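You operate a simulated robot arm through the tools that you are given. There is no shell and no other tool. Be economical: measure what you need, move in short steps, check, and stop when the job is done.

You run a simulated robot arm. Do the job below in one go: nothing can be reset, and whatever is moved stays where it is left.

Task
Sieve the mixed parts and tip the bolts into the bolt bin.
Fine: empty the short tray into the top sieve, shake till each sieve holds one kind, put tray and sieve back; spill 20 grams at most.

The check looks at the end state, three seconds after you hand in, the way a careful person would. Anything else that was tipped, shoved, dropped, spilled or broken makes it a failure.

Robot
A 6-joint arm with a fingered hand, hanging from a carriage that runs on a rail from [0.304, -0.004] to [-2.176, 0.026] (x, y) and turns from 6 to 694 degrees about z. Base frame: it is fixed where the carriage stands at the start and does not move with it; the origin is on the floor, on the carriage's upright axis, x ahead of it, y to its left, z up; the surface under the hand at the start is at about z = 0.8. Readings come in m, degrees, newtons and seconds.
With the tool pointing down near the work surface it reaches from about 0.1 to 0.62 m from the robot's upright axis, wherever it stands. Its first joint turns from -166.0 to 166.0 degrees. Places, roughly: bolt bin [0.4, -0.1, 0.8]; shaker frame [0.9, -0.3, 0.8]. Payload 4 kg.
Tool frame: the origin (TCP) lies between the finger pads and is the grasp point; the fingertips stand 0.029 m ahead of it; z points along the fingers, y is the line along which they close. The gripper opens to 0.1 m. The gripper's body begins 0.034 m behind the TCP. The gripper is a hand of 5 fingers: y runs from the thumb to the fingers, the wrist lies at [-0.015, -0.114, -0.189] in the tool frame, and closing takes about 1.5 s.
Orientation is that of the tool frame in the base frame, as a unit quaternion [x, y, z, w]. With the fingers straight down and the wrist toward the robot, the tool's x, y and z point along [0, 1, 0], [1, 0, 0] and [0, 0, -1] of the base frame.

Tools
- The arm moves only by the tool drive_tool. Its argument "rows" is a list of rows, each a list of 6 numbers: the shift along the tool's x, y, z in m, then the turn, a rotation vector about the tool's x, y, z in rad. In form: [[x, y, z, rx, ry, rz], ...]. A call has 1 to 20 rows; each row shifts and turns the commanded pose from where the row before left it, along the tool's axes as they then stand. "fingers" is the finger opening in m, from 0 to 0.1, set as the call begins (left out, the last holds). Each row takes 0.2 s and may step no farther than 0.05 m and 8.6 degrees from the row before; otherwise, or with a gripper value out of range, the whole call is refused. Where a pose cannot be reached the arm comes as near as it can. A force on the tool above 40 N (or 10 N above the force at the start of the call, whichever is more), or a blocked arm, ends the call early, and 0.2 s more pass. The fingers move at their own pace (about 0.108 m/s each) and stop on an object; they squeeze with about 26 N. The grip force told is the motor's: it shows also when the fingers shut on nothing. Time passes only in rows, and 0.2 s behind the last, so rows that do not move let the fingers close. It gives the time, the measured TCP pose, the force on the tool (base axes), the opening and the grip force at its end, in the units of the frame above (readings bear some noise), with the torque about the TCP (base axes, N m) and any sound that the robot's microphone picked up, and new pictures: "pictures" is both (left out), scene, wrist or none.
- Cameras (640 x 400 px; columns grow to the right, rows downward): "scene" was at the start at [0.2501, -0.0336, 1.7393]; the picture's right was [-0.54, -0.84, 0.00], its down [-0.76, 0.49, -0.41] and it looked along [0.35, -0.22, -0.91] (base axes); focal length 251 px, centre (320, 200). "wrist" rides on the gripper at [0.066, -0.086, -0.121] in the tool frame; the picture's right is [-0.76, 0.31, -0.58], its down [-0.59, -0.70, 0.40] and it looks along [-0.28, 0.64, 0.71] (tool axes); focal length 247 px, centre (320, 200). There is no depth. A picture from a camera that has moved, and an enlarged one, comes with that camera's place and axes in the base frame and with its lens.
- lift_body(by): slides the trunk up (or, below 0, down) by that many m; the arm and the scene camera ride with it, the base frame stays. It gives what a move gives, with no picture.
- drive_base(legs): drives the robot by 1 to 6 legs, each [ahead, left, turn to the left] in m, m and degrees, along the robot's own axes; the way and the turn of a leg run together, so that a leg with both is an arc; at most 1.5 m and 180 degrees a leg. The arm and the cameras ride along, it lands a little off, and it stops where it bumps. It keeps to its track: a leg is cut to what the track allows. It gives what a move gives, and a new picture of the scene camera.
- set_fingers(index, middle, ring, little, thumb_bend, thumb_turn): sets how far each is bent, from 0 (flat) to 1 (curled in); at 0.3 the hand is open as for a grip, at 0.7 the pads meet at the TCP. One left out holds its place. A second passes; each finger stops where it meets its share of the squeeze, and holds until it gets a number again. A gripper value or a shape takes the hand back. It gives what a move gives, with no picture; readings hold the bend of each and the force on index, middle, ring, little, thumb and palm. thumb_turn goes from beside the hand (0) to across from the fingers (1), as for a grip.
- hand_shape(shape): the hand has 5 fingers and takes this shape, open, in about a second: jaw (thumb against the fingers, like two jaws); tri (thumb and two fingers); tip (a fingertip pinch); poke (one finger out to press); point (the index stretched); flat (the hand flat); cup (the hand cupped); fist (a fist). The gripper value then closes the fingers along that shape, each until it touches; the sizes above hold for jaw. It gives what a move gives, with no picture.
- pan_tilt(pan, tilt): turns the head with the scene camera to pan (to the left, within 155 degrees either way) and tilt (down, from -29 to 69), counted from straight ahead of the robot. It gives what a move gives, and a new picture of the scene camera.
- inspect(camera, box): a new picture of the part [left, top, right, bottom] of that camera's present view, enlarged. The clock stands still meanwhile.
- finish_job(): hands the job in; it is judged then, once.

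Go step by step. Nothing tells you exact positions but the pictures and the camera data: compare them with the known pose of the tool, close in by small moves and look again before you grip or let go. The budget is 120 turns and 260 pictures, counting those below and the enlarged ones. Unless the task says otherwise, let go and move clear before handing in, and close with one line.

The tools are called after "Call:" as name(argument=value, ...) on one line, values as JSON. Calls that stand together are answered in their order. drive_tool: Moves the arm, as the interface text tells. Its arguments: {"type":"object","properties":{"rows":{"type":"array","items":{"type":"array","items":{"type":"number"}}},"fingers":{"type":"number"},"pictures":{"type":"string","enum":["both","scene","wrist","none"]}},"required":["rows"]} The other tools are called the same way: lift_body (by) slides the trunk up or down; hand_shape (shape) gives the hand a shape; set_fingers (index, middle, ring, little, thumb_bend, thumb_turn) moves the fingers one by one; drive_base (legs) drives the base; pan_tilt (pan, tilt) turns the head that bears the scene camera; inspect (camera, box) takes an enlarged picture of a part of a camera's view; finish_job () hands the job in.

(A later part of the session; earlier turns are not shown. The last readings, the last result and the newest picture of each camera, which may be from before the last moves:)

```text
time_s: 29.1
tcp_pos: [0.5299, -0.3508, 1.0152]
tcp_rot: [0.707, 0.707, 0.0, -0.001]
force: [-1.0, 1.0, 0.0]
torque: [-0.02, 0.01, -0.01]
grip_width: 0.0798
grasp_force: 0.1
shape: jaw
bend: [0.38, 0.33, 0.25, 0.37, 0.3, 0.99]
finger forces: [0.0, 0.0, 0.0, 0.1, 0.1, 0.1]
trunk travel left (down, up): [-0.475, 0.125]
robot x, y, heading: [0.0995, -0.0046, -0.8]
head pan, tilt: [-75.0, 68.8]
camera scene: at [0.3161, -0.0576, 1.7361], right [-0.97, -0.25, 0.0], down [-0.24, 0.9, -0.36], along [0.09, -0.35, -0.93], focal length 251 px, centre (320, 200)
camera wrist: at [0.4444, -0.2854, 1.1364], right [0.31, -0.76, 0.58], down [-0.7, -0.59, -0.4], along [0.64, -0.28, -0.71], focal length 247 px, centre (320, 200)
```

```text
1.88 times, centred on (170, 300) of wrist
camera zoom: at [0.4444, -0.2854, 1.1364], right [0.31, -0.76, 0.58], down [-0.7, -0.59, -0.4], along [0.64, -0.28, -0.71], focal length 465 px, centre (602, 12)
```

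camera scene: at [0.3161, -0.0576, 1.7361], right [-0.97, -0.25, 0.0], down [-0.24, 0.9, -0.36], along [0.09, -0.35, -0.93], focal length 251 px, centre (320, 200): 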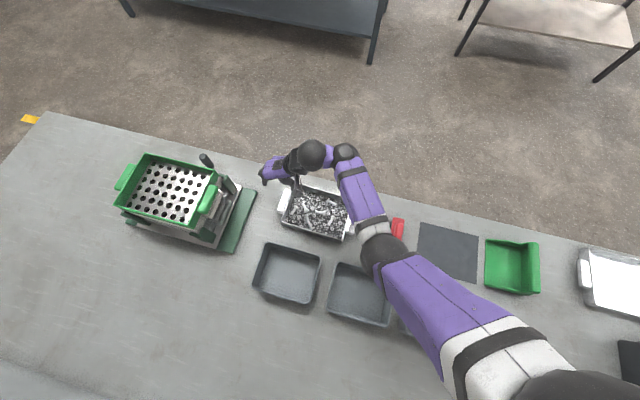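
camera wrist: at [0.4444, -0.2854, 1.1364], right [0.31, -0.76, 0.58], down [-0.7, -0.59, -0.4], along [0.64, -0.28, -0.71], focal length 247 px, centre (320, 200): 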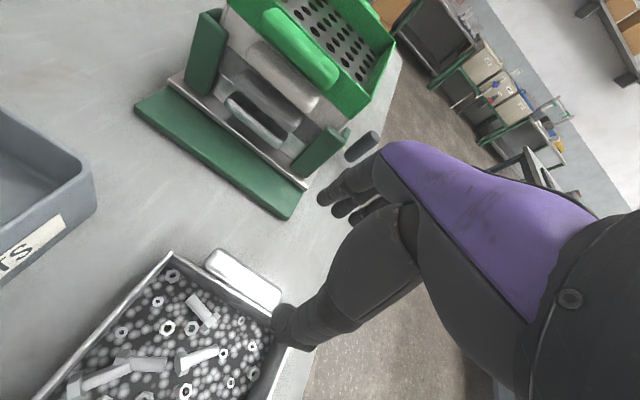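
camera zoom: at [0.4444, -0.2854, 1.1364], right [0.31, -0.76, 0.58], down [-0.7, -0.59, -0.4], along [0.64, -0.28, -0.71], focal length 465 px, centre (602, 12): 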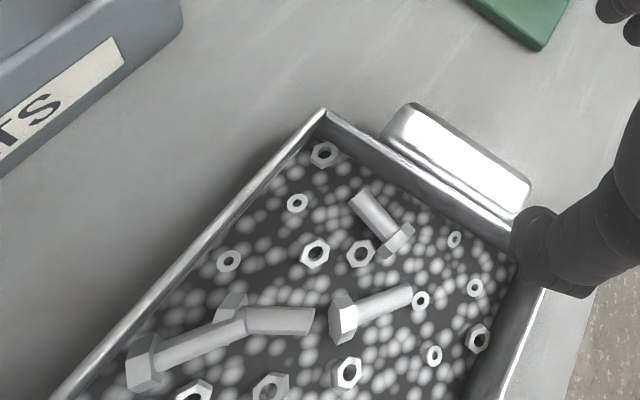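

Call:
drive_tool(rows=[[0.025, -0.043, 0, 0, 0, 0], [0.025, -0.043, 0, 0, 0, 0], [0.024, -0.044, 0, 0, 0, 0], [0, 0, 0, 0, 0, 0.143], [0, 0, 0, 0, 0, 0.143], [0, 0, 0, 0, 0, 0.143], [0, 0, 0, 0, 0, 0.143], [0, 0, 0, 0, 0, 0.143], [0, 0, 0, 0, 0, 0.143], [0, 0, 0, 0, 0, 0.143], [0, 0, 0, 0, 0, 0.143], [0, 0, 0, 0, 0, 0.143], [0, 0, 0, 0, 0, 0.143], [0, 0, 0, 0, 0, 0.141], [0, 0, 0, -0.1, 0, 0], [0, 0, 0, -0.1, 0, 0], [0, 0, 0, -0.1, 0, 0]], fingers=0.06)

Call:
inspect(camera="wrist", box=[100, 160, 420, 400])

```text
refused: row 3 steps farther than a row can; nothing moved
```

```text
1.67 times, centred on (260, 280) of wrist
camera zoom: at [0.4444, -0.2854, 1.1364], right [0.31, -0.76, 0.58], down [-0.7, -0.59, -0.4], along [0.64, -0.28, -0.71], focal length 412 px, centre (420, 67)
```

zoom: 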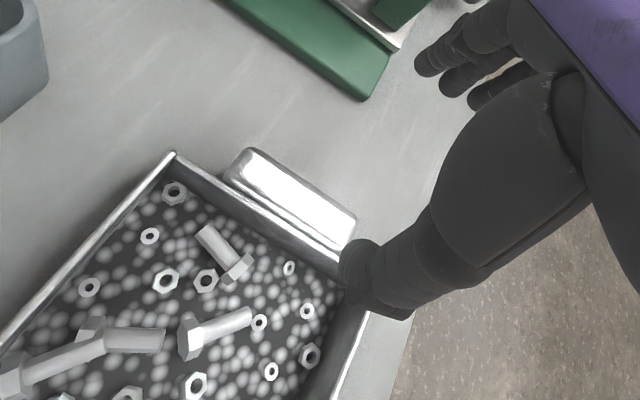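

The row step was a hair too long; same move in smaller steps.

Call:
drive_tool(rows=[[0.0185, -0.0325, 0, 0, 0, 0], [0.0185, -0.0325, 0, 0, 0, 0], [0.0185, -0.0325, 0, 0, 0, 0], [0.0185, -0.0325, 0, 0, 0, 0], [0, 0, 0, 0, 0, 0.143], [0, 0, 0, 0, 0, 0.143], [0, 0, 0, 0, 0, 0.143], [0, 0, 0, 0, 0, 0.143], [0, 0, 0, 0, 0, 0.143], [0, 0, 0, 0, 0, 0.143], [0, 0, 0, 0, 0, 0.143], [0, 0, 0, 0, 0, 0.143], [0, 0, 0, 0, 0, 0.143], [0, 0, 0, 0, 0, 0.143], [0, 0, 0, 0, 0, 0.141], [0, 0, 0, -0.1, 0, 0], [0, 0, 0, -0.1, 0, 0], [0, 0, 0, -0.1, 0, 0]], fingers=0.06)

Call:
inspect(camera="wrist", box=[100, 160, 420, 400])

```text
time_s: 32.9
tcp_pos: [0.4201, -0.2895, 0.9682]
tcp_rot: [0.989, 0.0, -0.001, 0.149]
force: [-0.5, -0.9, 0.2]
torque: [0.03, 0.0, 0.0]
grip_width: 0.0603
grasp_force: 0.0
shape: jaw
bend: [0.4, 0.39, 0.73, 0.44, 0.3, 1.0]
finger forces: [0.1, 0.1, 0.1, 0.1, 0.1, 0.1]
out of reach, approached as far as the arm can: row 3, 4, 15
trunk travel left (down, up): [-0.475, 0.125]
robot x, y, heading: [0.1022, -0.0023, -0.1]
head pan, tilt: [-75.0, 68.8]
camera scene: at [0.3161, -0.0578, 1.7362], right [-0.97, -0.25, 0.0], down [-0.24, 0.9, -0.36], along [0.09, -0.35, -0.93], focal length 251 px, centre (320, 200)
camera wrist: at [0.4839, -0.1718, 1.0589], right [-0.76, -0.12, 0.64], down [-0.59, 0.55, -0.59], along [-0.28, -0.82, -0.49], focal length 247 px, centre (320, 200)
```

scene: 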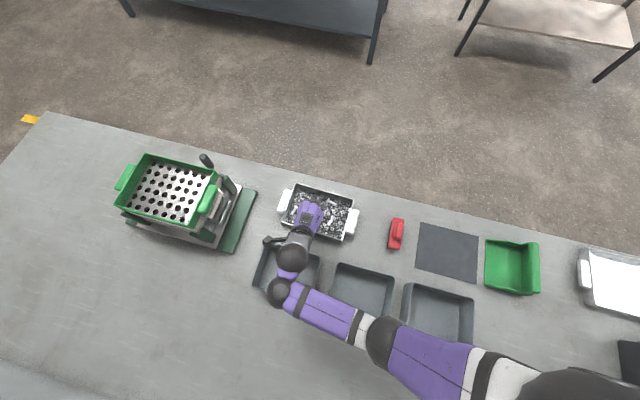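
wrist: 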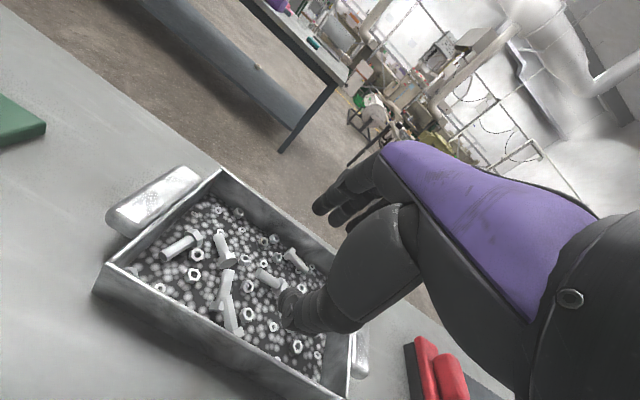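

```text
1.67 times, centred on (260, 280) of wrist
camera zoom: at [0.4839, -0.1718, 1.0589], right [-0.76, -0.12, 0.64], down [-0.59, 0.55, -0.59], along [-0.28, -0.82, -0.49], focal length 412 px, centre (420, 67)
```

zoom: 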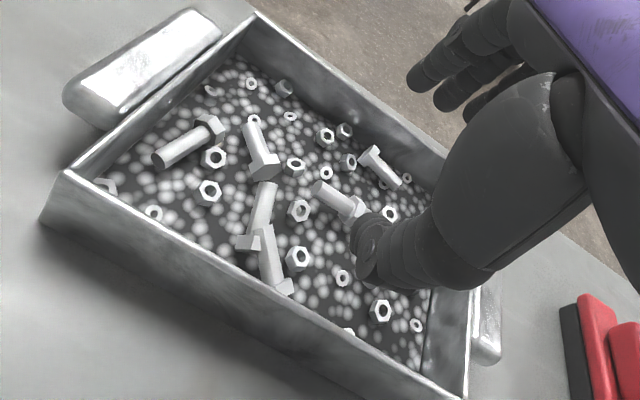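

Call:
drive_tool(rows=[[-0.015, -0.0187, -0.0057, 0, 0, 0], [0, -0.0087, 0.0287, 0, 0, 0], [0, -0.0087, 0.0287, 0, 0, 0], [0, -0.0087, 0.0287, 0, 0, 0], [0, 0, 0, 0, 0, 0]], pictures="both")

Call:
inspect(camera="wrist", box=[100, 160, 420, 400])

Call:
inspect(camera="scene", box=[240, 150, 380, 270])

```text
time_s: 34.0
tcp_pos: [0.4032, -0.2727, 0.8759]
tcp_rot: [0.989, 0.0, 0.001, 0.149]
force: [-0.5, -0.1, 0.2]
torque: [-0.01, -0.01, -0.01]
grip_width: 0.0601
grasp_force: 0.0
shape: jaw
bend: [0.4, 0.39, 0.73, 0.44, 0.3, 1.0]
finger forces: [0.1, 0.1, 0.1, 0.0, 0.1, 0.0]
out of reach, approached as far as the arm can: row 1
trunk travel left (down, up): [-0.475, 0.125]
robot x, y, heading: [0.1041, -0.0018, -0.2]
head pan, tilt: [-75.0, 68.8]
camera scene: at [0.3161, -0.0577, 1.7361], right [-0.97, -0.25, 0.0], down [-0.24, 0.9, -0.36], along [0.09, -0.35, -0.93], focal length 251 px, centre (320, 200)
camera wrist: at [0.4682, -0.1548, 0.9665], right [-0.76, -0.12, 0.64], down [-0.59, 0.55, -0.59], along [-0.28, -0.82, -0.49], focal length 247 px, centre (320, 200)
```

scene: 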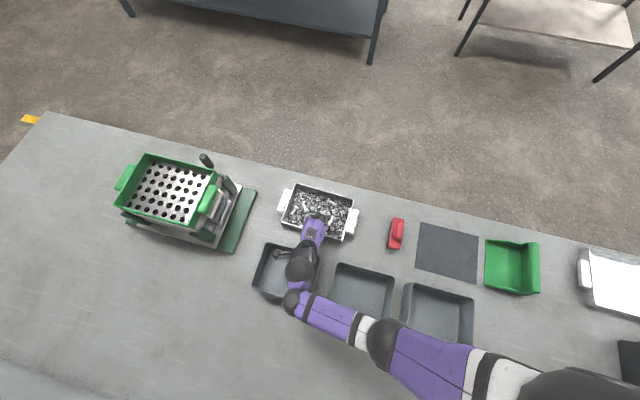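
wrist: 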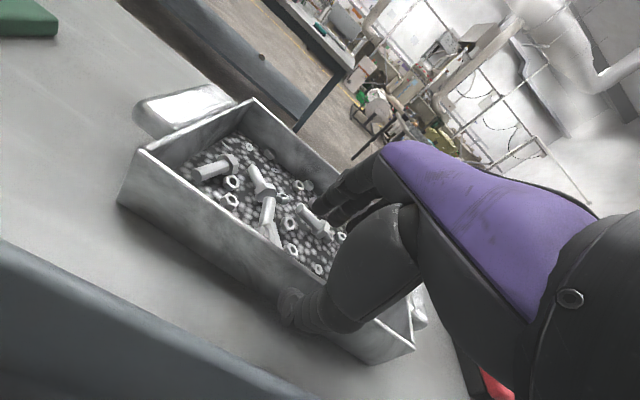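

```text
1.67 times, centred on (260, 280) of wrist
camera zoom: at [0.4682, -0.1548, 0.9665], right [-0.76, -0.12, 0.64], down [-0.59, 0.55, -0.59], along [-0.28, -0.82, -0.49], focal length 412 px, centre (420, 67)
```

zoom: 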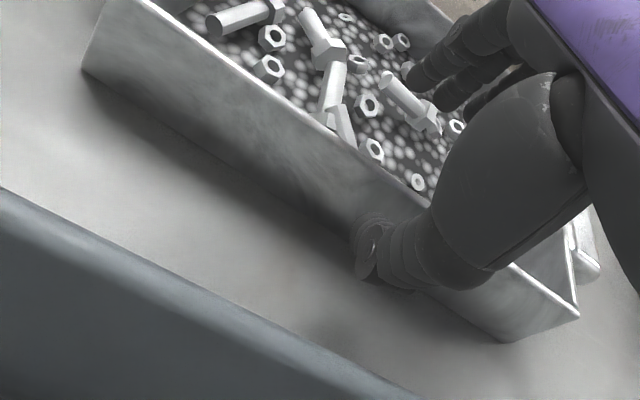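

```text
3.33 times, centred on (310, 210) of scene
camera zoom: at [0.3161, -0.0577, 1.7361], right [-0.97, -0.25, 0.0], down [-0.24, 0.9, -0.36], along [0.09, -0.35, -0.93], focal length 836 px, centre (353, 167)
```

zoom: 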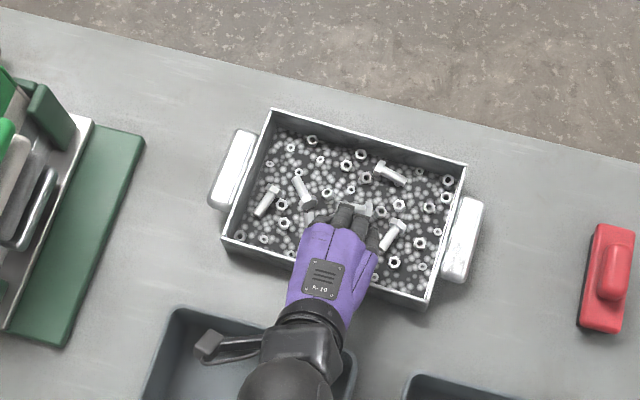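

Call:
drive_tool(rows=[[0, -0.004, 0.0134, 0, 0, 0], [0, -0.004, 0.0134, 0, 0, 0], [0, 0, 0, 0, 0, 0]], pictures="none")

Call:
drive_tool(rows=[[0, 0, 0, 0, 0, 0], [0, 0, 0, 0, 0, 0], [0, 0, 0, 0, 0, 0], [0, 0, 0, 0, 0, 0], [0, 0, 0, 0, 0, 0], [0, 0, 0, 0, 0, 0], [0, 0, 0, 0, 0, 0]], fingers=0.0)

Call:
inspect(camera="wrist", box=[100, 160, 420, 400])

```text
time_s: 34.9
tcp_pos: [0.4045, -0.2729, 0.8488]
tcp_rot: [0.989, 0.0, 0.0, 0.148]
force: [-0.3, 0.1, 0.1]
torque: [-0.03, -0.02, 0.03]
grip_width: 0.0603
grasp_force: 0.1
shape: jaw
bend: [0.4, 0.39, 0.73, 0.44, 0.3, 1.0]
finger forces: [0.0, 0.0, 0.0, 0.0, 0.0, 0.0]
trunk travel left (down, up): [-0.475, 0.125]
robot x, y, heading: [0.1009, -0.0031, -0.4]
head pan, tilt: [-75.0, 68.8]
```

```text
time_s: 36.5
tcp_pos: [0.404, -0.2716, 0.8483]
tcp_rot: [0.989, 0.0, 0.0, 0.149]
force: [-0.1, 0.3, -0.4]
torque: [0.19, 0.01, 0.0]
grip_width: 0.0039
grasp_force: 26.1
shape: jaw
bend: [0.7, 0.7, 0.7, 0.7, 0.5, 1.0]
finger forces: [13.9, 5.5, 0.0, 0.0, 20.2, 0.1]
trunk travel left (down, up): [-0.475, 0.125]
robot x, y, heading: [0.1035, -0.0045, -0.4]
head pan, tilt: [-75.0, 68.8]
camera scene: at [0.316, -0.0576, 1.7361], right [-0.97, -0.25, 0.0], down [-0.24, 0.9, -0.36], along [0.09, -0.35, -0.93], focal length 251 px, centre (320, 200)
camera wrist: at [0.4682, -0.1554, 0.9387], right [-0.76, -0.12, 0.64], down [-0.59, 0.55, -0.59], along [-0.28, -0.82, -0.49], focal length 247 px, centre (320, 200)
```

scene: 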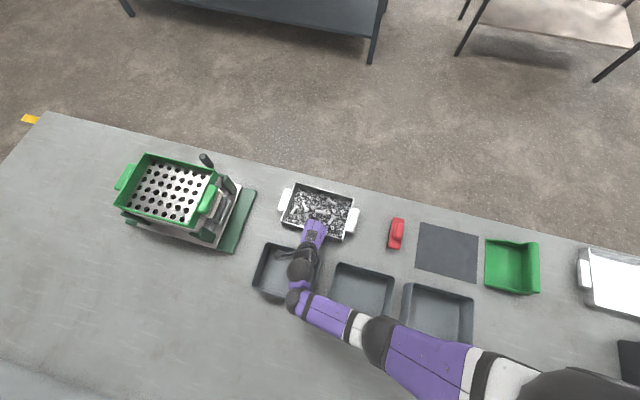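
wrist: 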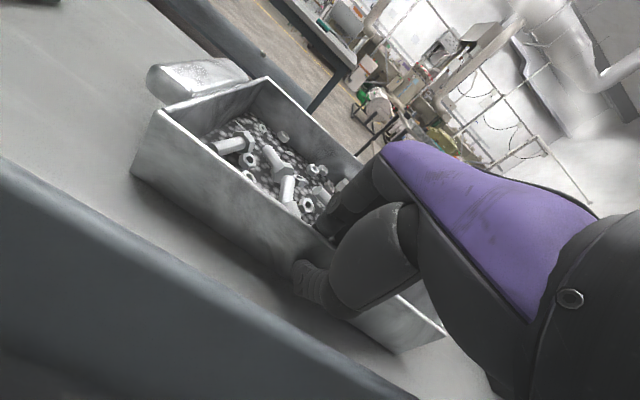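

```text
1.67 times, centred on (260, 280) of wrist
camera zoom: at [0.4682, -0.1554, 0.9387], right [-0.76, -0.12, 0.64], down [-0.59, 0.55, -0.59], along [-0.28, -0.82, -0.49], focal length 412 px, centre (420, 67)
```

zoom: 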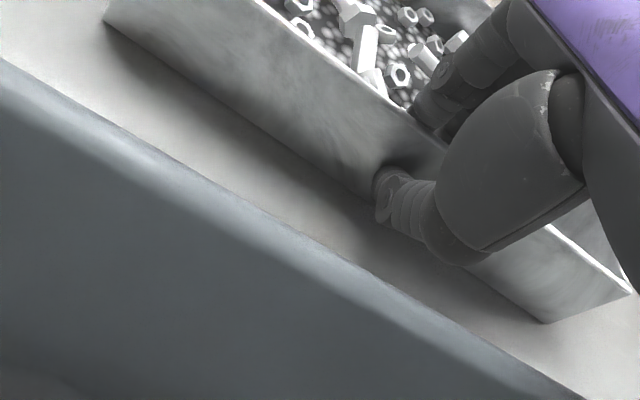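

Call:
set_fingers(index=0.95, middle=0.95, ring=0.95, little=0.95, thumb_bend=0.9)

Call:
drive_tool(rows=[[0, 0.0015, -0.005, 0, 0, 0], [0, 0.0015, -0.005, 0, 0, 0], [0, 0.0015, -0.005, 0, 0, 0], [0, 0.0015, -0.005, 0, 0, 0], [0, 0.0015, -0.005, 0, 0, 0], [0, 0, 0, 0, 0, 0]])

Call:
inspect(camera="scene", box=[240, 150, 380, 270])

```text
time_s: 37.5
tcp_pos: [0.4029, -0.2733, 0.8487]
tcp_rot: [0.989, -0.001, 0.0, 0.149]
force: [-0.4, 0.2, 0.3]
torque: [0.28, -0.14, -0.06]
grip_width: 0.0077
grasp_force: 21.4
shape: fingers
bend: [0.83, 0.85, 0.94, 0.96, 0.47, 0.97]
finger forces: [14.2, 7.5, 0.1, 0.0, 21.5, 0.0]
trunk travel left (down, up): [-0.475, 0.125]
robot x, y, heading: [0.0975, -0.0022, -0.4]
head pan, tilt: [-75.0, 68.8]
```

```text
time_s: 38.9
tcp_pos: [0.4029, -0.2734, 0.8747]
tcp_rot: [0.989, 0.001, 0.0, 0.149]
force: [0.2, 0.7, -7.5]
torque: [0.45, -0.33, 0.02]
grip_width: 0.0088
grasp_force: 23.3
shape: fingers
bend: [0.83, 0.84, 0.94, 0.96, 0.47, 0.96]
finger forces: [14.0, 10.4, 0.1, 0.1, 23.4, 0.0]
trunk travel left (down, up): [-0.475, 0.125]
robot x, y, heading: [0.103, -0.0035, -0.4]
head pan, tilt: [-75.0, 68.8]
camera scene: at [0.316, -0.0576, 1.7361], right [-0.97, -0.25, 0.0], down [-0.24, 0.9, -0.36], along [0.09, -0.35, -0.93], focal length 251 px, centre (320, 200)
camera wrist: at [0.468, -0.1557, 0.9648], right [-0.76, -0.12, 0.64], down [-0.59, 0.55, -0.59], along [-0.28, -0.82, -0.49], focal length 247 px, centre (320, 200)
```

scene: 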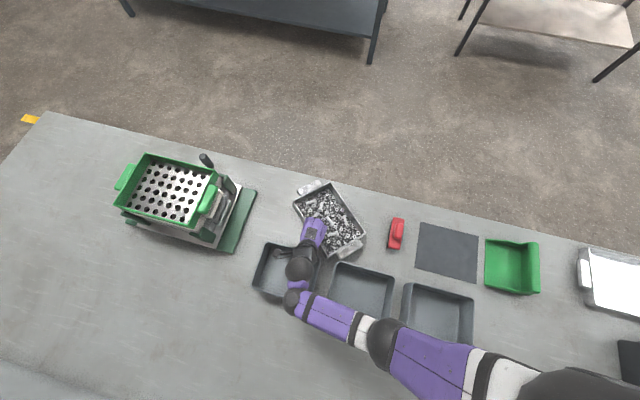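
wrist: 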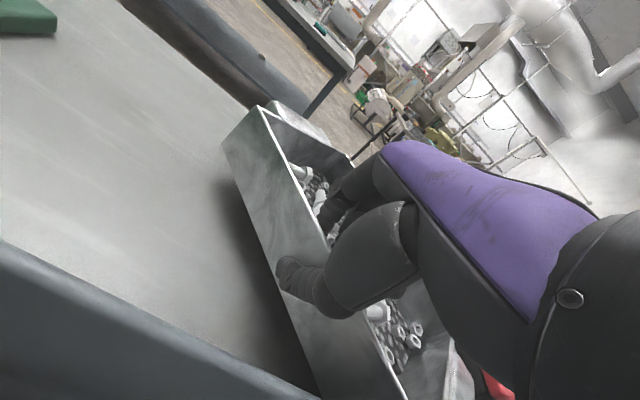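

```text
3.33 times, centred on (310, 210) of scene
camera zoom: at [0.316, -0.0576, 1.7361], right [-0.97, -0.25, 0.0], down [-0.24, 0.9, -0.36], along [0.09, -0.35, -0.93], focal length 836 px, centre (353, 167)
```

zoom: 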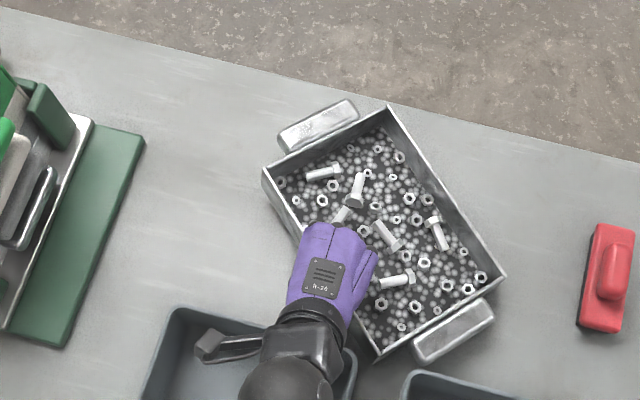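

Call:
drive_tool(rows=[[0, 0.0023, -0.0077, 0, 0, 0], [0, 0.0023, -0.0077, 0, 0, 0], [0, 0.0023, -0.0077, 0, 0, 0], [0, 0.0023, -0.0077, 0, 0, 0], [0, 0, 0, 0, 0, 0]], pictures="wrist")

Call:
inspect(camera="scene", box=[240, 150, 380, 270])

```text
time_s: 40.0
tcp_pos: [0.4027, -0.2727, 0.906]
tcp_rot: [0.989, 0.001, 0.0, 0.148]
force: [0.5, 0.1, -8.6]
torque: [0.48, -0.41, 0.03]
grip_width: 0.0089
grasp_force: 24.0
shape: fingers
bend: [0.83, 0.84, 0.94, 0.96, 0.47, 0.95]
finger forces: [13.9, 11.1, 0.0, 0.0, 23.7, 0.0]
trunk travel left (down, up): [-0.475, 0.125]
robot x, y, heading: [0.1035, -0.0034, -0.1]
head pan, tilt: [-75.0, 68.8]
camera wrist: at [0.4685, -0.1551, 0.9967], right [-0.76, -0.12, 0.64], down [-0.59, 0.55, -0.59], along [-0.28, -0.82, -0.49], focal length 247 px, centre (320, 200)
```

wrist: 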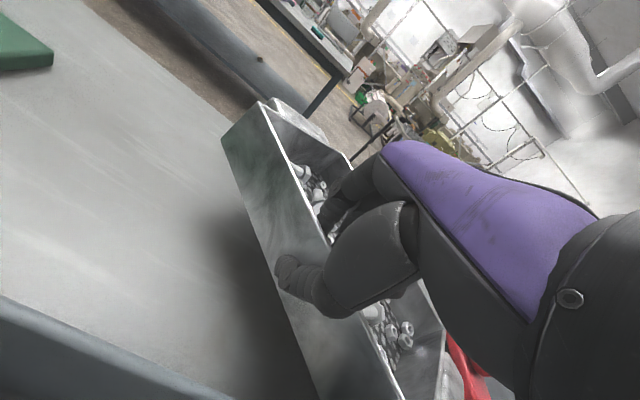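

```text
3.33 times, centred on (310, 210) of scene
camera zoom: at [0.316, -0.0576, 1.7361], right [-0.97, -0.25, 0.0], down [-0.24, 0.9, -0.36], along [0.09, -0.35, -0.93], focal length 836 px, centre (353, 167)
```

zoom: 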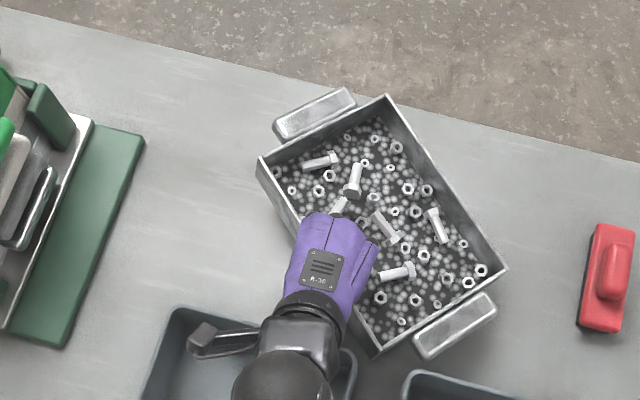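

Call:
drive_tool(rows=[[0, 0.0059, -0.0191, 0, 0, 0], [0, 0.0088, -0.0287, 0, 0, 0], [0, 0.0103, -0.0335, 0, 0, 0], [0, 0.0103, -0.0335, 0, 0, 0], [0, 0.0103, -0.0335, 0, 0, 0], [0, 0.0103, -0.0335, 0, 0, 0], [0, 0.0088, -0.0287, 0, 0, 0], [0, 0.0059, -0.0191, 0, 0, 0], [0, 0, 0, 0, 0, 0]], pictures="both")

Call:
inspect(camera="scene", box=[220, 130, 400, 290])

```text
time_s: 42.0
tcp_pos: [0.3908, -0.361, 1.066]
tcp_rot: [0.989, 0.001, 0.001, 0.15]
force: [0.0, -0.1, -9.4]
torque: [0.46, -0.39, -0.01]
grip_width: 0.0088
grasp_force: 24.1
shape: fingers
bend: [0.83, 0.84, 0.94, 0.96, 0.47, 0.95]
finger forces: [14.3, 10.3, 0.1, 0.0, 23.0, 0.0]
out of reach, approached as far as the arm can: row 3, 4, 5, 6, 7, 8
trunk travel left (down, up): [-0.475, 0.125]
robot x, y, heading: [0.1035, -0.0022, -0.5]
head pan, tilt: [-75.0, 68.8]
camera scene: at [0.316, -0.0576, 1.7361], right [-0.97, -0.25, 0.0], down [-0.24, 0.9, -0.36], along [0.09, -0.35, -0.93], focal length 251 px, centre (320, 200)
camera wrist: at [0.4546, -0.2433, 1.1566], right [-0.76, -0.13, 0.64], down [-0.59, 0.55, -0.59], along [-0.28, -0.82, -0.49], focal length 247 px, centre (320, 200)
```

scene: 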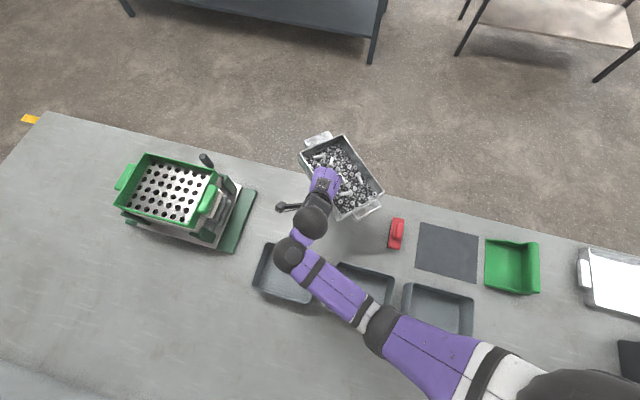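
wrist: 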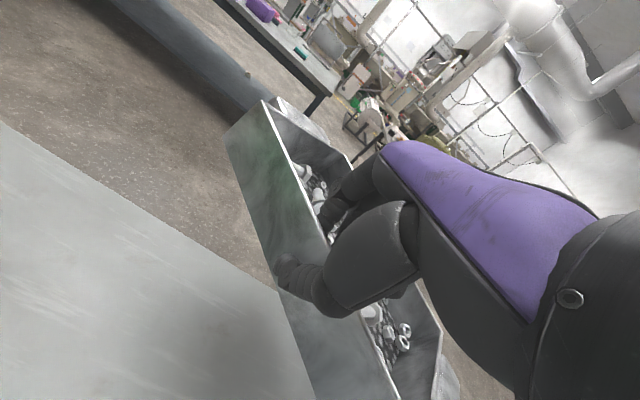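

```text
2.50 times, centred on (310, 210) of scene
camera zoom: at [0.316, -0.0576, 1.7361], right [-0.97, -0.25, 0.0], down [-0.24, 0.9, -0.36], along [0.09, -0.35, -0.93], focal length 627 px, centre (345, 175)
```

zoom: 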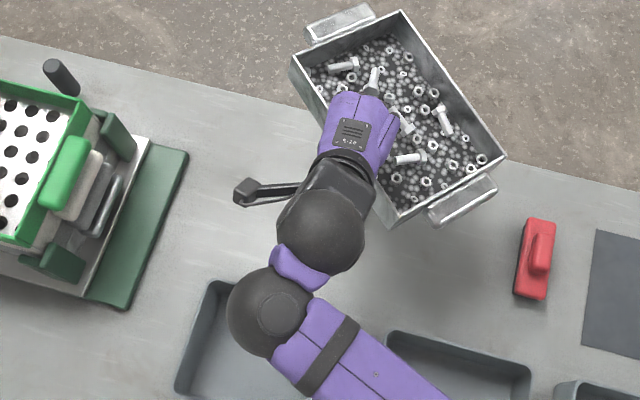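

Call:
drive_base(legs=[[-0.2, 0, 0]])

Call:
drive_tool(rows=[[0.03, -0.012, -0.0037, 0, 0, 0], [0.03, -0.012, -0.0037, 0, 0, 0], [0.03, -0.012, -0.0037, 0, 0, 0], [0.03, -0.012, -0.0037, 0, 0, 0], [0.03, -0.012, -0.0037, 0, 0, 0], [0.03, -0.012, -0.0037, 0, 0, 0], [0.03, -0.012, -0.0037, 0, 0, 0], [0, 0, 0, 0, 0.042, -0.1365], [0, 0, 0, 0, 0.042, -0.1365], [0, 0, 0, 0, 0.042, -0.1365], [0, 0, 0, 0, 0.042, -0.1365], [0, 0, 0, 0, 0.042, -0.1365], [0, 0, 0, 0, 0, 0]])

Call:
inspect(camera="scene", box=[120, 100, 320, 280])

```text
time_s: 43.6
tcp_pos: [0.1932, -0.3586, 1.0659]
tcp_rot: [0.989, 0.002, 0.002, 0.149]
force: [0.3, 0.2, -7.9]
torque: [0.41, -0.41, -0.01]
grip_width: 0.0087
grasp_force: 24.3
shape: fingers
bend: [0.83, 0.84, 0.94, 0.96, 0.47, 0.95]
finger forces: [15.1, 9.9, 0.0, 0.0, 23.3, 0.0]
trunk travel left (down, up): [-0.475, 0.125]
robot x, y, heading: [-0.0894, 0.0018, -0.3]
head pan, tilt: [-75.0, 68.8]
camera scene: at [0.1195, -0.0553, 1.7361], right [-0.97, -0.25, 0.0], down [-0.23, 0.9, -0.36], along [0.09, -0.35, -0.93], focal length 251 px, centre (320, 200)
```

scene: 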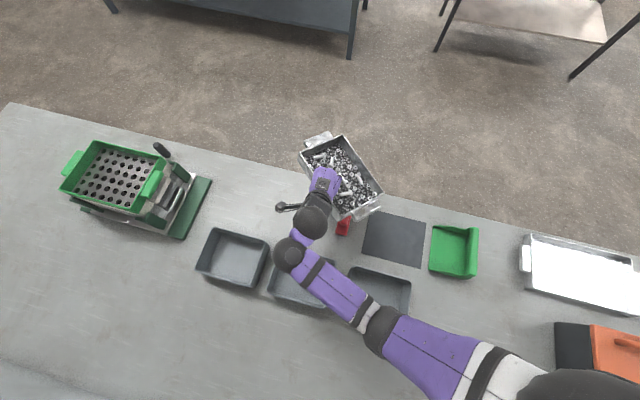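

```text
time_s: 46.4
tcp_pos: [0.4029, -0.2929, 1.0437]
tcp_rot: [0.926, 0.348, 0.052, 0.14]
force: [0.1, 0.2, -8.2]
torque: [0.57, 0.02, -0.03]
grip_width: 0.008
grasp_force: 24.2
shape: fingers
bend: [0.83, 0.85, 0.94, 0.96, 0.74, 0.94]
finger forces: [16.3, 8.6, 0.0, 0.0, 23.2, 0.0]
out of reach, approached as far as the arm can: row 1, 2, 3, 4
trunk travel left (down, up): [-0.475, 0.125]
robot x, y, heading: [-0.0926, 0.001, -0.3]
head pan, tilt: [-75.0, 68.8]
camera scene: at [0.1193, -0.0554, 1.736], right [-0.97, -0.25, 0.0], down [-0.23, 0.9, -0.36], along [0.09, -0.35, -0.93], focal length 251 px, centre (320, 200)
camera wrist: at [0.3743, -0.1618, 1.1327], right [-0.49, -0.59, 0.64], down [-0.81, 0.03, -0.59], along [0.33, -0.81, -0.49], focal length 247 px, centre (320, 200)
```

scene: 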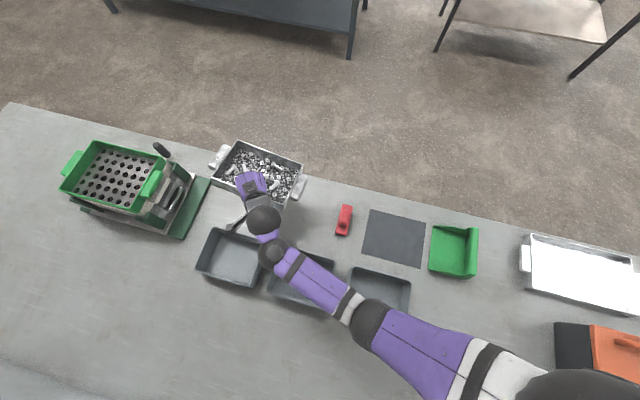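
wrist: 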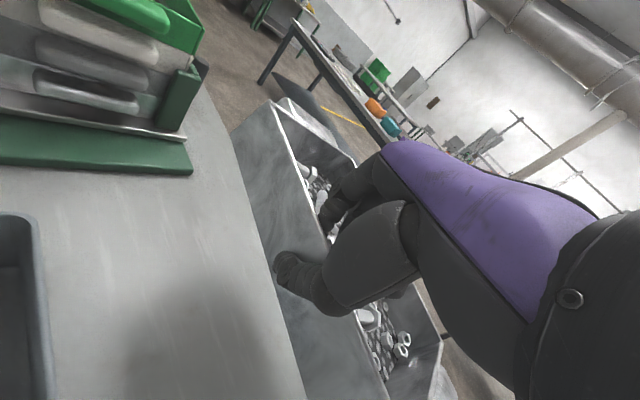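

```text
2.22 times, centred on (220, 190) of scene
camera zoom: at [0.1193, -0.0554, 1.736], right [-0.97, -0.25, 0.0], down [-0.23, 0.9, -0.36], along [0.09, -0.35, -0.93], focal length 558 px, centre (542, 222)
```

zoom: 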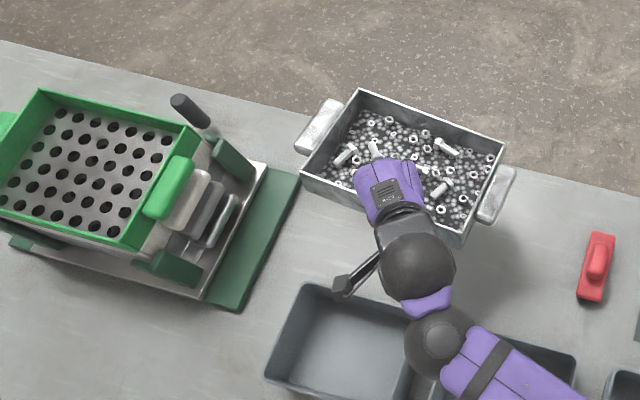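

Call:
drive_tool(rows=[[0.0106, -0.0159, 0.0049, 0, 0, 0], [0, -0.0088, 0.0287, 0, 0, 0], [0, -0.0088, 0.0287, 0, 0, 0], [0, -0.0088, 0.0287, 0, 0, 0], [0, -0.0088, 0.0287, 0, 0, 0], [0, -0.0088, 0.0287, 0, 0, 0], [0, -0.003, 0.0096, 0, 0, 0], [0, 0, 0, 0, 0, 0]], pictures="both")

Call:
inspect(camera="scene", box=[160, 120, 320, 280])

```text
time_s: 48.2
tcp_pos: [0.403, -0.276, 0.8741]
tcp_rot: [0.926, 0.347, 0.054, 0.14]
force: [0.0, 1.3, -7.2]
torque: [0.42, 0.12, 0.0]
grip_width: 0.0071
grasp_force: 21.5
shape: fingers
bend: [0.83, 0.85, 0.94, 0.96, 0.74, 0.95]
finger forces: [14.2, 8.3, 0.0, 0.0, 21.6, 0.0]
trunk travel left (down, up): [-0.475, 0.125]
robot x, y, heading: [-0.0959, -0.0026, -0.3]
head pan, tilt: [-75.0, 68.8]
camera scene: at [0.1194, -0.0554, 1.736], right [-0.97, -0.25, 0.0], down [-0.23, 0.9, -0.36], along [0.09, -0.35, -0.93], focal length 251 px, centre (320, 200)
camera wrist: at [0.3745, -0.1439, 0.9644], right [-0.49, -0.59, 0.64], down [-0.81, 0.03, -0.59], along [0.33, -0.81, -0.49], focal length 247 px, centre (320, 200)
```

scene: 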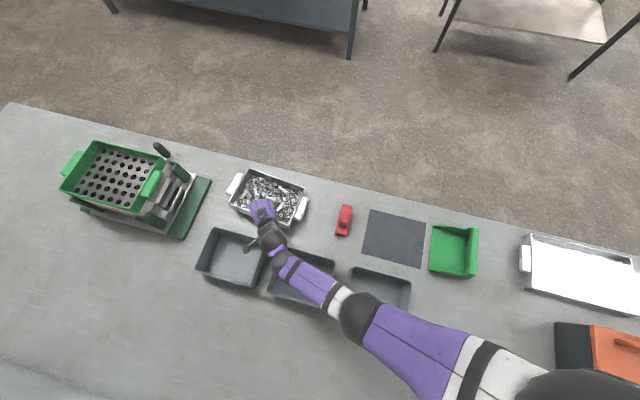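
wrist: 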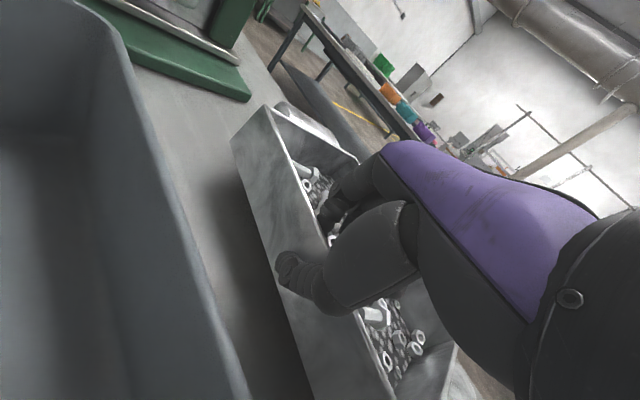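

```text
2.50 times, centred on (240, 200) of scene
camera zoom: at [0.1194, -0.0554, 1.736], right [-0.97, -0.25, 0.0], down [-0.23, 0.9, -0.36], along [0.09, -0.35, -0.93], focal length 627 px, centre (520, 200)
```

zoom: 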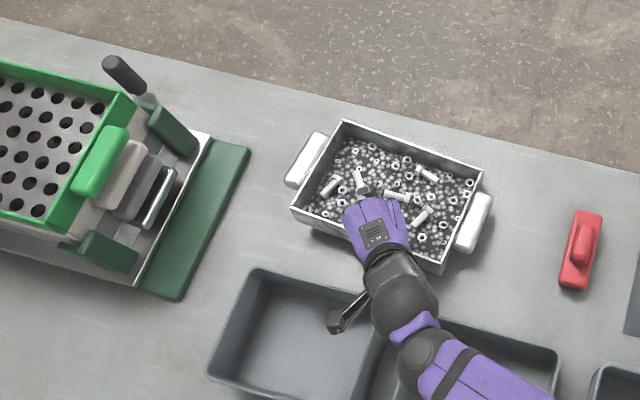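

Call:
drive_tool(rows=[[0, -0.0015, 0.0048, 0, 0, 0], [0, -0.0015, 0.0048, 0, 0, 0], [0, -0.0015, 0.0048, 0, 0, 0], [0, -0.0015, 0.0048, 0, 0, 0], [0, -0.0008, 0.0025, 0, 0, 0]], pictures="none")

Call:
drive_tool(rows=[[0, 0, 0, 0, 0, 0], [0, 0, 0, 0, 0, 0], [0, 0, 0, 0, 0, 0], [0, 0, 0, 0, 0, 0], [0, 0, 0, 0, 0, 0], [0, 0.0059, -0.0191, 0, 0, 0], [0, 0.0088, -0.0287, 0, 0, 0], [0, 0.0147, -0.0478, 0, 0, 0], [0, 0.0147, -0.0478, 0, 0, 0]], fingers=0.06)

Call:
inspect(camera="scene", box=[160, 120, 320, 280])

```text
time_s: 49.4
tcp_pos: [0.4046, -0.2765, 0.8514]
tcp_rot: [0.926, 0.347, 0.054, 0.14]
force: [1.4, 0.6, -6.2]
torque: [0.3, 0.1, 0.01]
grip_width: 0.0059
grasp_force: 20.4
shape: fingers
bend: [0.83, 0.86, 0.94, 0.96, 0.74, 0.96]
finger forces: [13.6, 6.4, 0.0, 0.0, 20.5, 0.0]
trunk travel left (down, up): [-0.475, 0.125]
robot x, y, heading: [-0.0926, -0.0008, -0.4]
head pan, tilt: [-75.0, 68.8]
```

```text
time_s: 51.4
tcp_pos: [0.4018, -0.2761, 0.9987]
tcp_rot: [0.926, 0.348, 0.053, 0.14]
force: [-0.5, -0.9, 0.2]
torque: [-0.06, 0.0, 0.02]
grip_width: 0.06
grasp_force: 0.1
shape: jaw
bend: [0.4, 0.39, 0.73, 0.45, 0.3, 1.0]
finger forces: [0.0, 0.0, 0.0, 0.2, 0.1, 0.0]
trunk travel left (down, up): [-0.475, 0.125]
robot x, y, heading: [-0.0977, 0.0002, -0.1]
head pan, tilt: [-75.0, 68.8]
camera scene: at [0.1196, -0.0555, 1.7361], right [-0.97, -0.25, 0.0], down [-0.23, 0.9, -0.36], along [0.09, -0.35, -0.93], focal length 251 px, centre (320, 200)
camera wrist: at [0.373, -0.1451, 1.09], right [-0.49, -0.59, 0.64], down [-0.81, 0.03, -0.59], along [0.33, -0.81, -0.49], focal length 247 px, centre (320, 200)
```

scene: 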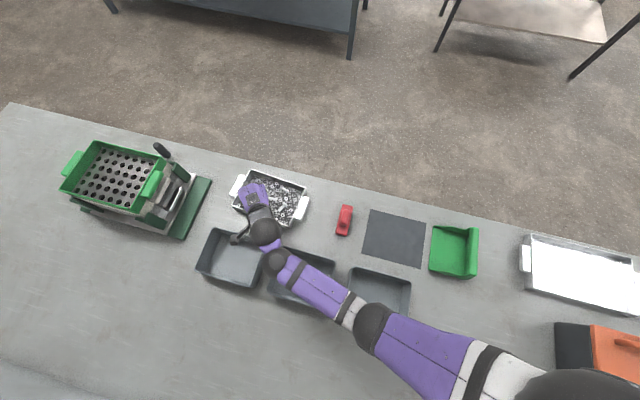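
wrist: 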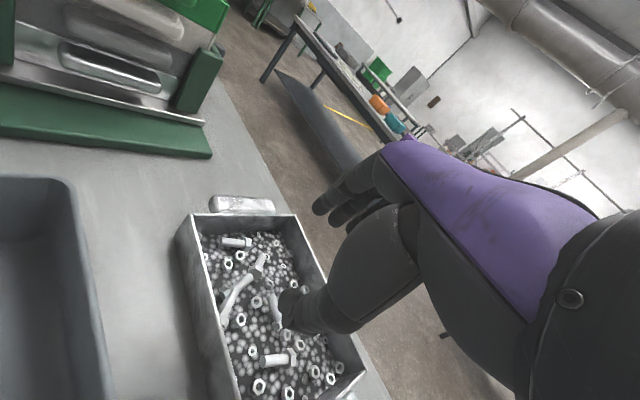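

```text
2.50 times, centred on (240, 200) of scene
camera zoom: at [0.1196, -0.0555, 1.7361], right [-0.97, -0.25, 0.0], down [-0.23, 0.9, -0.36], along [0.09, -0.35, -0.93], focal length 627 px, centre (520, 200)
```

zoom: 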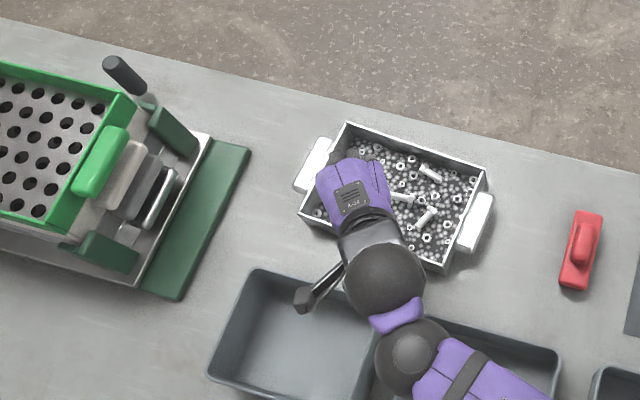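

Call:
drive_tool(rows=[[0, 0.0147, -0.0478, 0, 0, 0], [0, 0.0147, -0.0478, 0, 0, 0], [0, 0, 0, 0, -0.0389, 0.1265], [0, 0, 0, 0, -0.0389, 0.1265], [0, 0, 0, 0, -0.0389, 0.1265], [0, 0, 0, 0, -0.0389, 0.1265], [0, 0, 0, 0, -0.0389, 0.1265], [0, 0, 0, 0, -0.0389, 0.1265], [0, 0, 0, 0.14, 0, 0], [0, 0, 0, 0.14, 0, 0], [0, 0, 0, 0.14, 0, 0], [0, 0, 0, 0.14, 0, 0]], pictures="none")

Call:
drive_base(legs=[[0.25, 0, 0]])

```text
time_s: 54.0
tcp_pos: [0.4306, -0.3048, 1.0651]
tcp_rot: [0.991, -0.037, 0.007, -0.13]
force: [0.0, 0.3, -0.9]
torque: [-0.01, -0.01, -0.01]
grip_width: 0.0597
grasp_force: 0.1
shape: jaw
bend: [0.39, 0.39, 0.73, 0.45, 0.3, 1.0]
finger forces: [0.0, 0.0, 0.0, 0.0, 0.1, 0.1]
out of reach, approached as far as the arm can: row 6, 7, 8, 10
trunk travel left (down, up): [-0.475, 0.125]
robot x, y, heading: [-0.0934, 0.0025, -0.6]
head pan, tilt: [-75.0, 68.8]
```

```text
time_s: 55.8
tcp_pos: [0.6767, -0.3101, 1.0658]
tcp_rot: [0.991, -0.038, 0.006, -0.13]
force: [-0.2, 0.5, 0.3]
torque: [-0.02, -0.01, -0.03]
grip_width: 0.0599
grasp_force: 0.0
shape: jaw
bend: [0.39, 0.39, 0.73, 0.45, 0.3, 1.0]
finger forces: [0.0, 0.0, 0.0, 0.0, 0.1, 0.0]
trunk travel left (down, up): [-0.475, 0.125]
robot x, y, heading: [0.1528, 0.0009, -0.5]
head pan, tilt: [-75.0, 68.8]
camera scene: at [0.3657, -0.0588, 1.7361], right [-0.97, -0.25, 0.0], down [-0.23, 0.9, -0.36], along [0.09, -0.35, -0.93], focal length 251 px, centre (320, 200)
```

scene: 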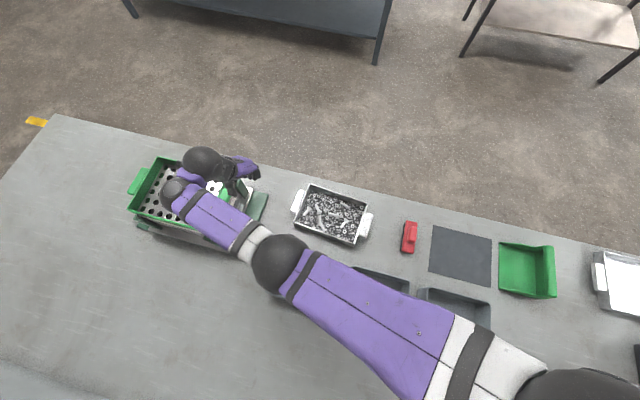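

Call:
drive_tool(rows=[[-0.04, 0.0207, -0.0056, 0, 0, 0], [-0.04, 0.0207, -0.0056, 0, 0, 0], [-0.04, 0.0207, -0.0056, 0, 0, 0], [-0.04, 0.0207, -0.0056, 0, 0, 0], [-0.04, 0.0207, -0.0056, 0, 0, 0], [-0.04, 0.0207, -0.0056, 0, 0, 0], [-0.039, 0.0207, -0.0056, 0, 0, 0], [0, 0.0117, 0.0435, 0, 0, 0], [0, 0.0117, 0.0435, 0, 0, 0], [0, 0.0117, 0.0435, 0, 0, 0], [0, 0, 0, 0, 0, 0]])

Call:
inspect(camera="scene", box=[260, 130, 420, 290])

Call:
inspect(camera="wrist", box=[100, 160, 420, 400])

```text
time_s: 58.2
tcp_pos: [0.416, -0.4648, 0.8912]
tcp_rot: [0.991, -0.038, 0.006, -0.129]
force: [-0.2, -0.5, 0.4]
torque: [-0.01, -0.02, 0.0]
grip_width: 0.0599
grasp_force: 0.1
shape: jaw
bend: [0.39, 0.39, 0.73, 0.45, 0.3, 1.0]
finger forces: [0.0, 0.1, 0.0, 0.0, 0.0, 0.0]
out of reach, approached as far as the arm can: row 1, 2, 3, 4, 5
trunk travel left (down, up): [-0.475, 0.125]
robot x, y, heading: [0.1542, -0.0018, -0.7]
head pan, tilt: [-75.0, 68.8]
camera scene: at [0.3657, -0.0587, 1.7361], right [-0.97, -0.25, 0.0], down [-0.23, 0.9, -0.36], along [0.09, -0.35, -0.93], focal length 251 px, centre (320, 200)
camera wrist: at [0.4835, -0.4189, 1.0307], right [-0.79, -0.38, 0.48], down [-0.53, 0.83, -0.21], along [-0.31, -0.41, -0.85], focal length 247 px, centre (320, 200)
```

scene: 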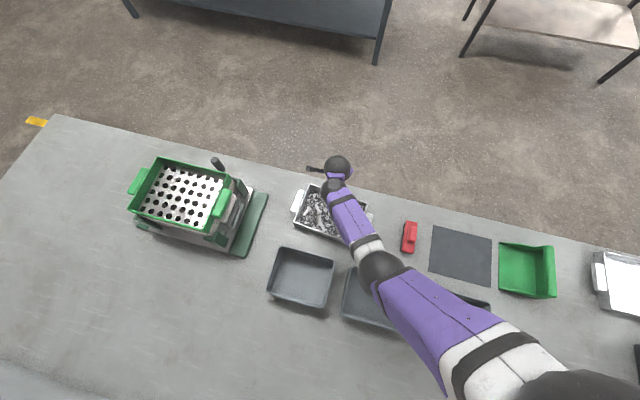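
wrist: 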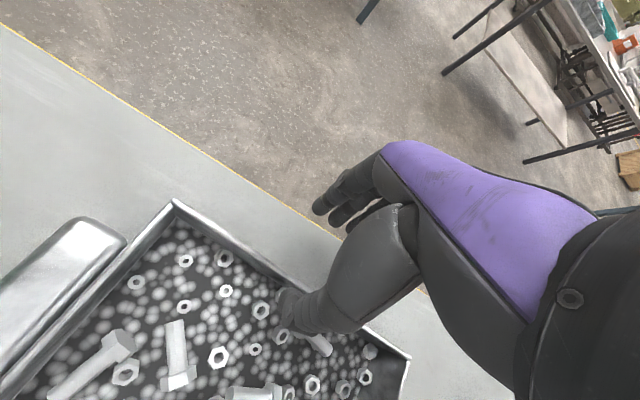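

```text
2.50 times, centred on (340, 210) of scene
camera zoom: at [0.3657, -0.0587, 1.7361], right [-0.97, -0.25, 0.0], down [-0.23, 0.9, -0.36], along [0.09, -0.35, -0.93], focal length 627 px, centre (270, 175)
```

zoom: 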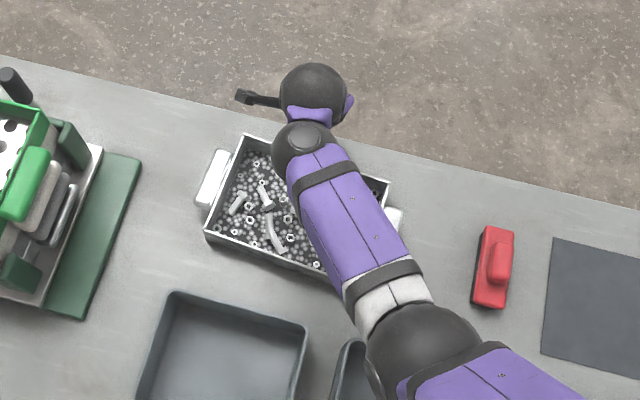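

```text
1.67 times, centred on (260, 280) of wrist
camera zoom: at [0.4835, -0.4189, 1.0307], right [-0.79, -0.38, 0.48], down [-0.53, 0.83, -0.21], along [-0.31, -0.41, -0.85], focal length 412 px, centre (420, 67)
```

zoom: 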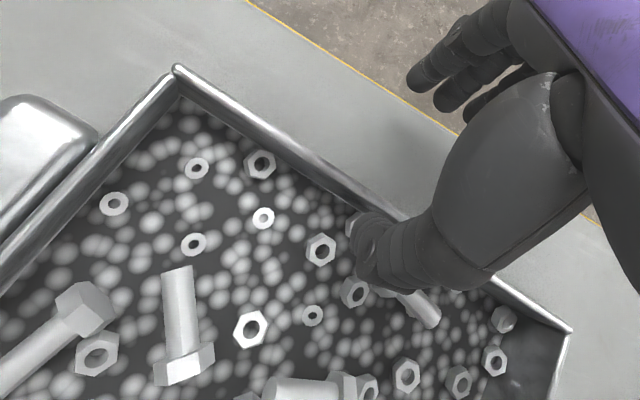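

Call:
drive_tool(rows=[[-0.028, -0.027, 0.0073, 0, 0, 0], [0, 0.006, 0.022, 0, 0, 0], [0, 0, 0, 0, 0, 0]], pictures="wrist")

Call:
inspect(camera="wrist", box=[100, 160, 420, 400])

```text
time_s: 59.0
tcp_pos: [0.3899, -0.4368, 0.8699]
tcp_rot: [0.991, -0.038, 0.007, -0.13]
force: [-0.1, -0.7, -0.4]
torque: [-0.02, 0.01, 0.02]
grip_width: 0.0602
grasp_force: 0.0
shape: jaw
bend: [0.39, 0.39, 0.73, 0.45, 0.3, 1.0]
finger forces: [0.1, 0.0, 0.0, 0.1, 0.1, 0.0]
trunk travel left (down, up): [-0.475, 0.125]
robot x, y, heading: [0.1517, -0.0036, -0.5]
head pan, tilt: [-75.0, 68.8]
camera wrist: at [0.4576, -0.3908, 1.0091], right [-0.79, -0.38, 0.48], down [-0.53, 0.83, -0.21], along [-0.31, -0.41, -0.85], focal length 247 px, centre (320, 200)
```

wrist: 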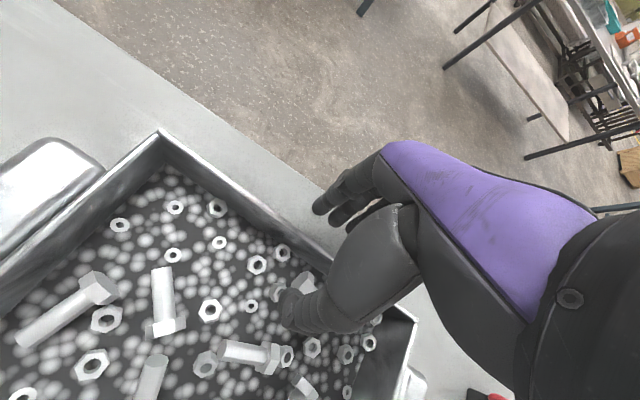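

```text
1.67 times, centred on (260, 280) of wrist
camera zoom: at [0.4576, -0.3908, 1.0091], right [-0.79, -0.38, 0.48], down [-0.53, 0.83, -0.21], along [-0.31, -0.41, -0.85], focal length 412 px, centre (420, 67)
```

zoom: 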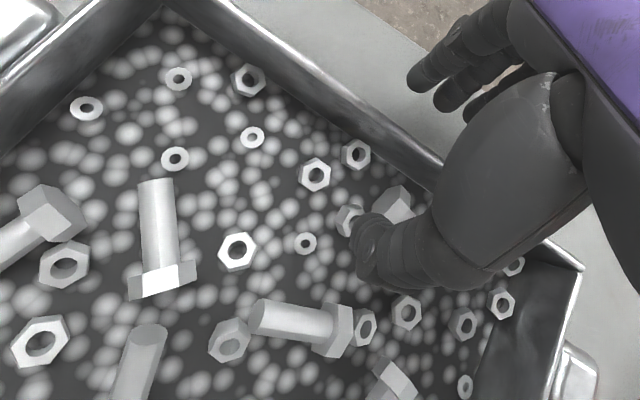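

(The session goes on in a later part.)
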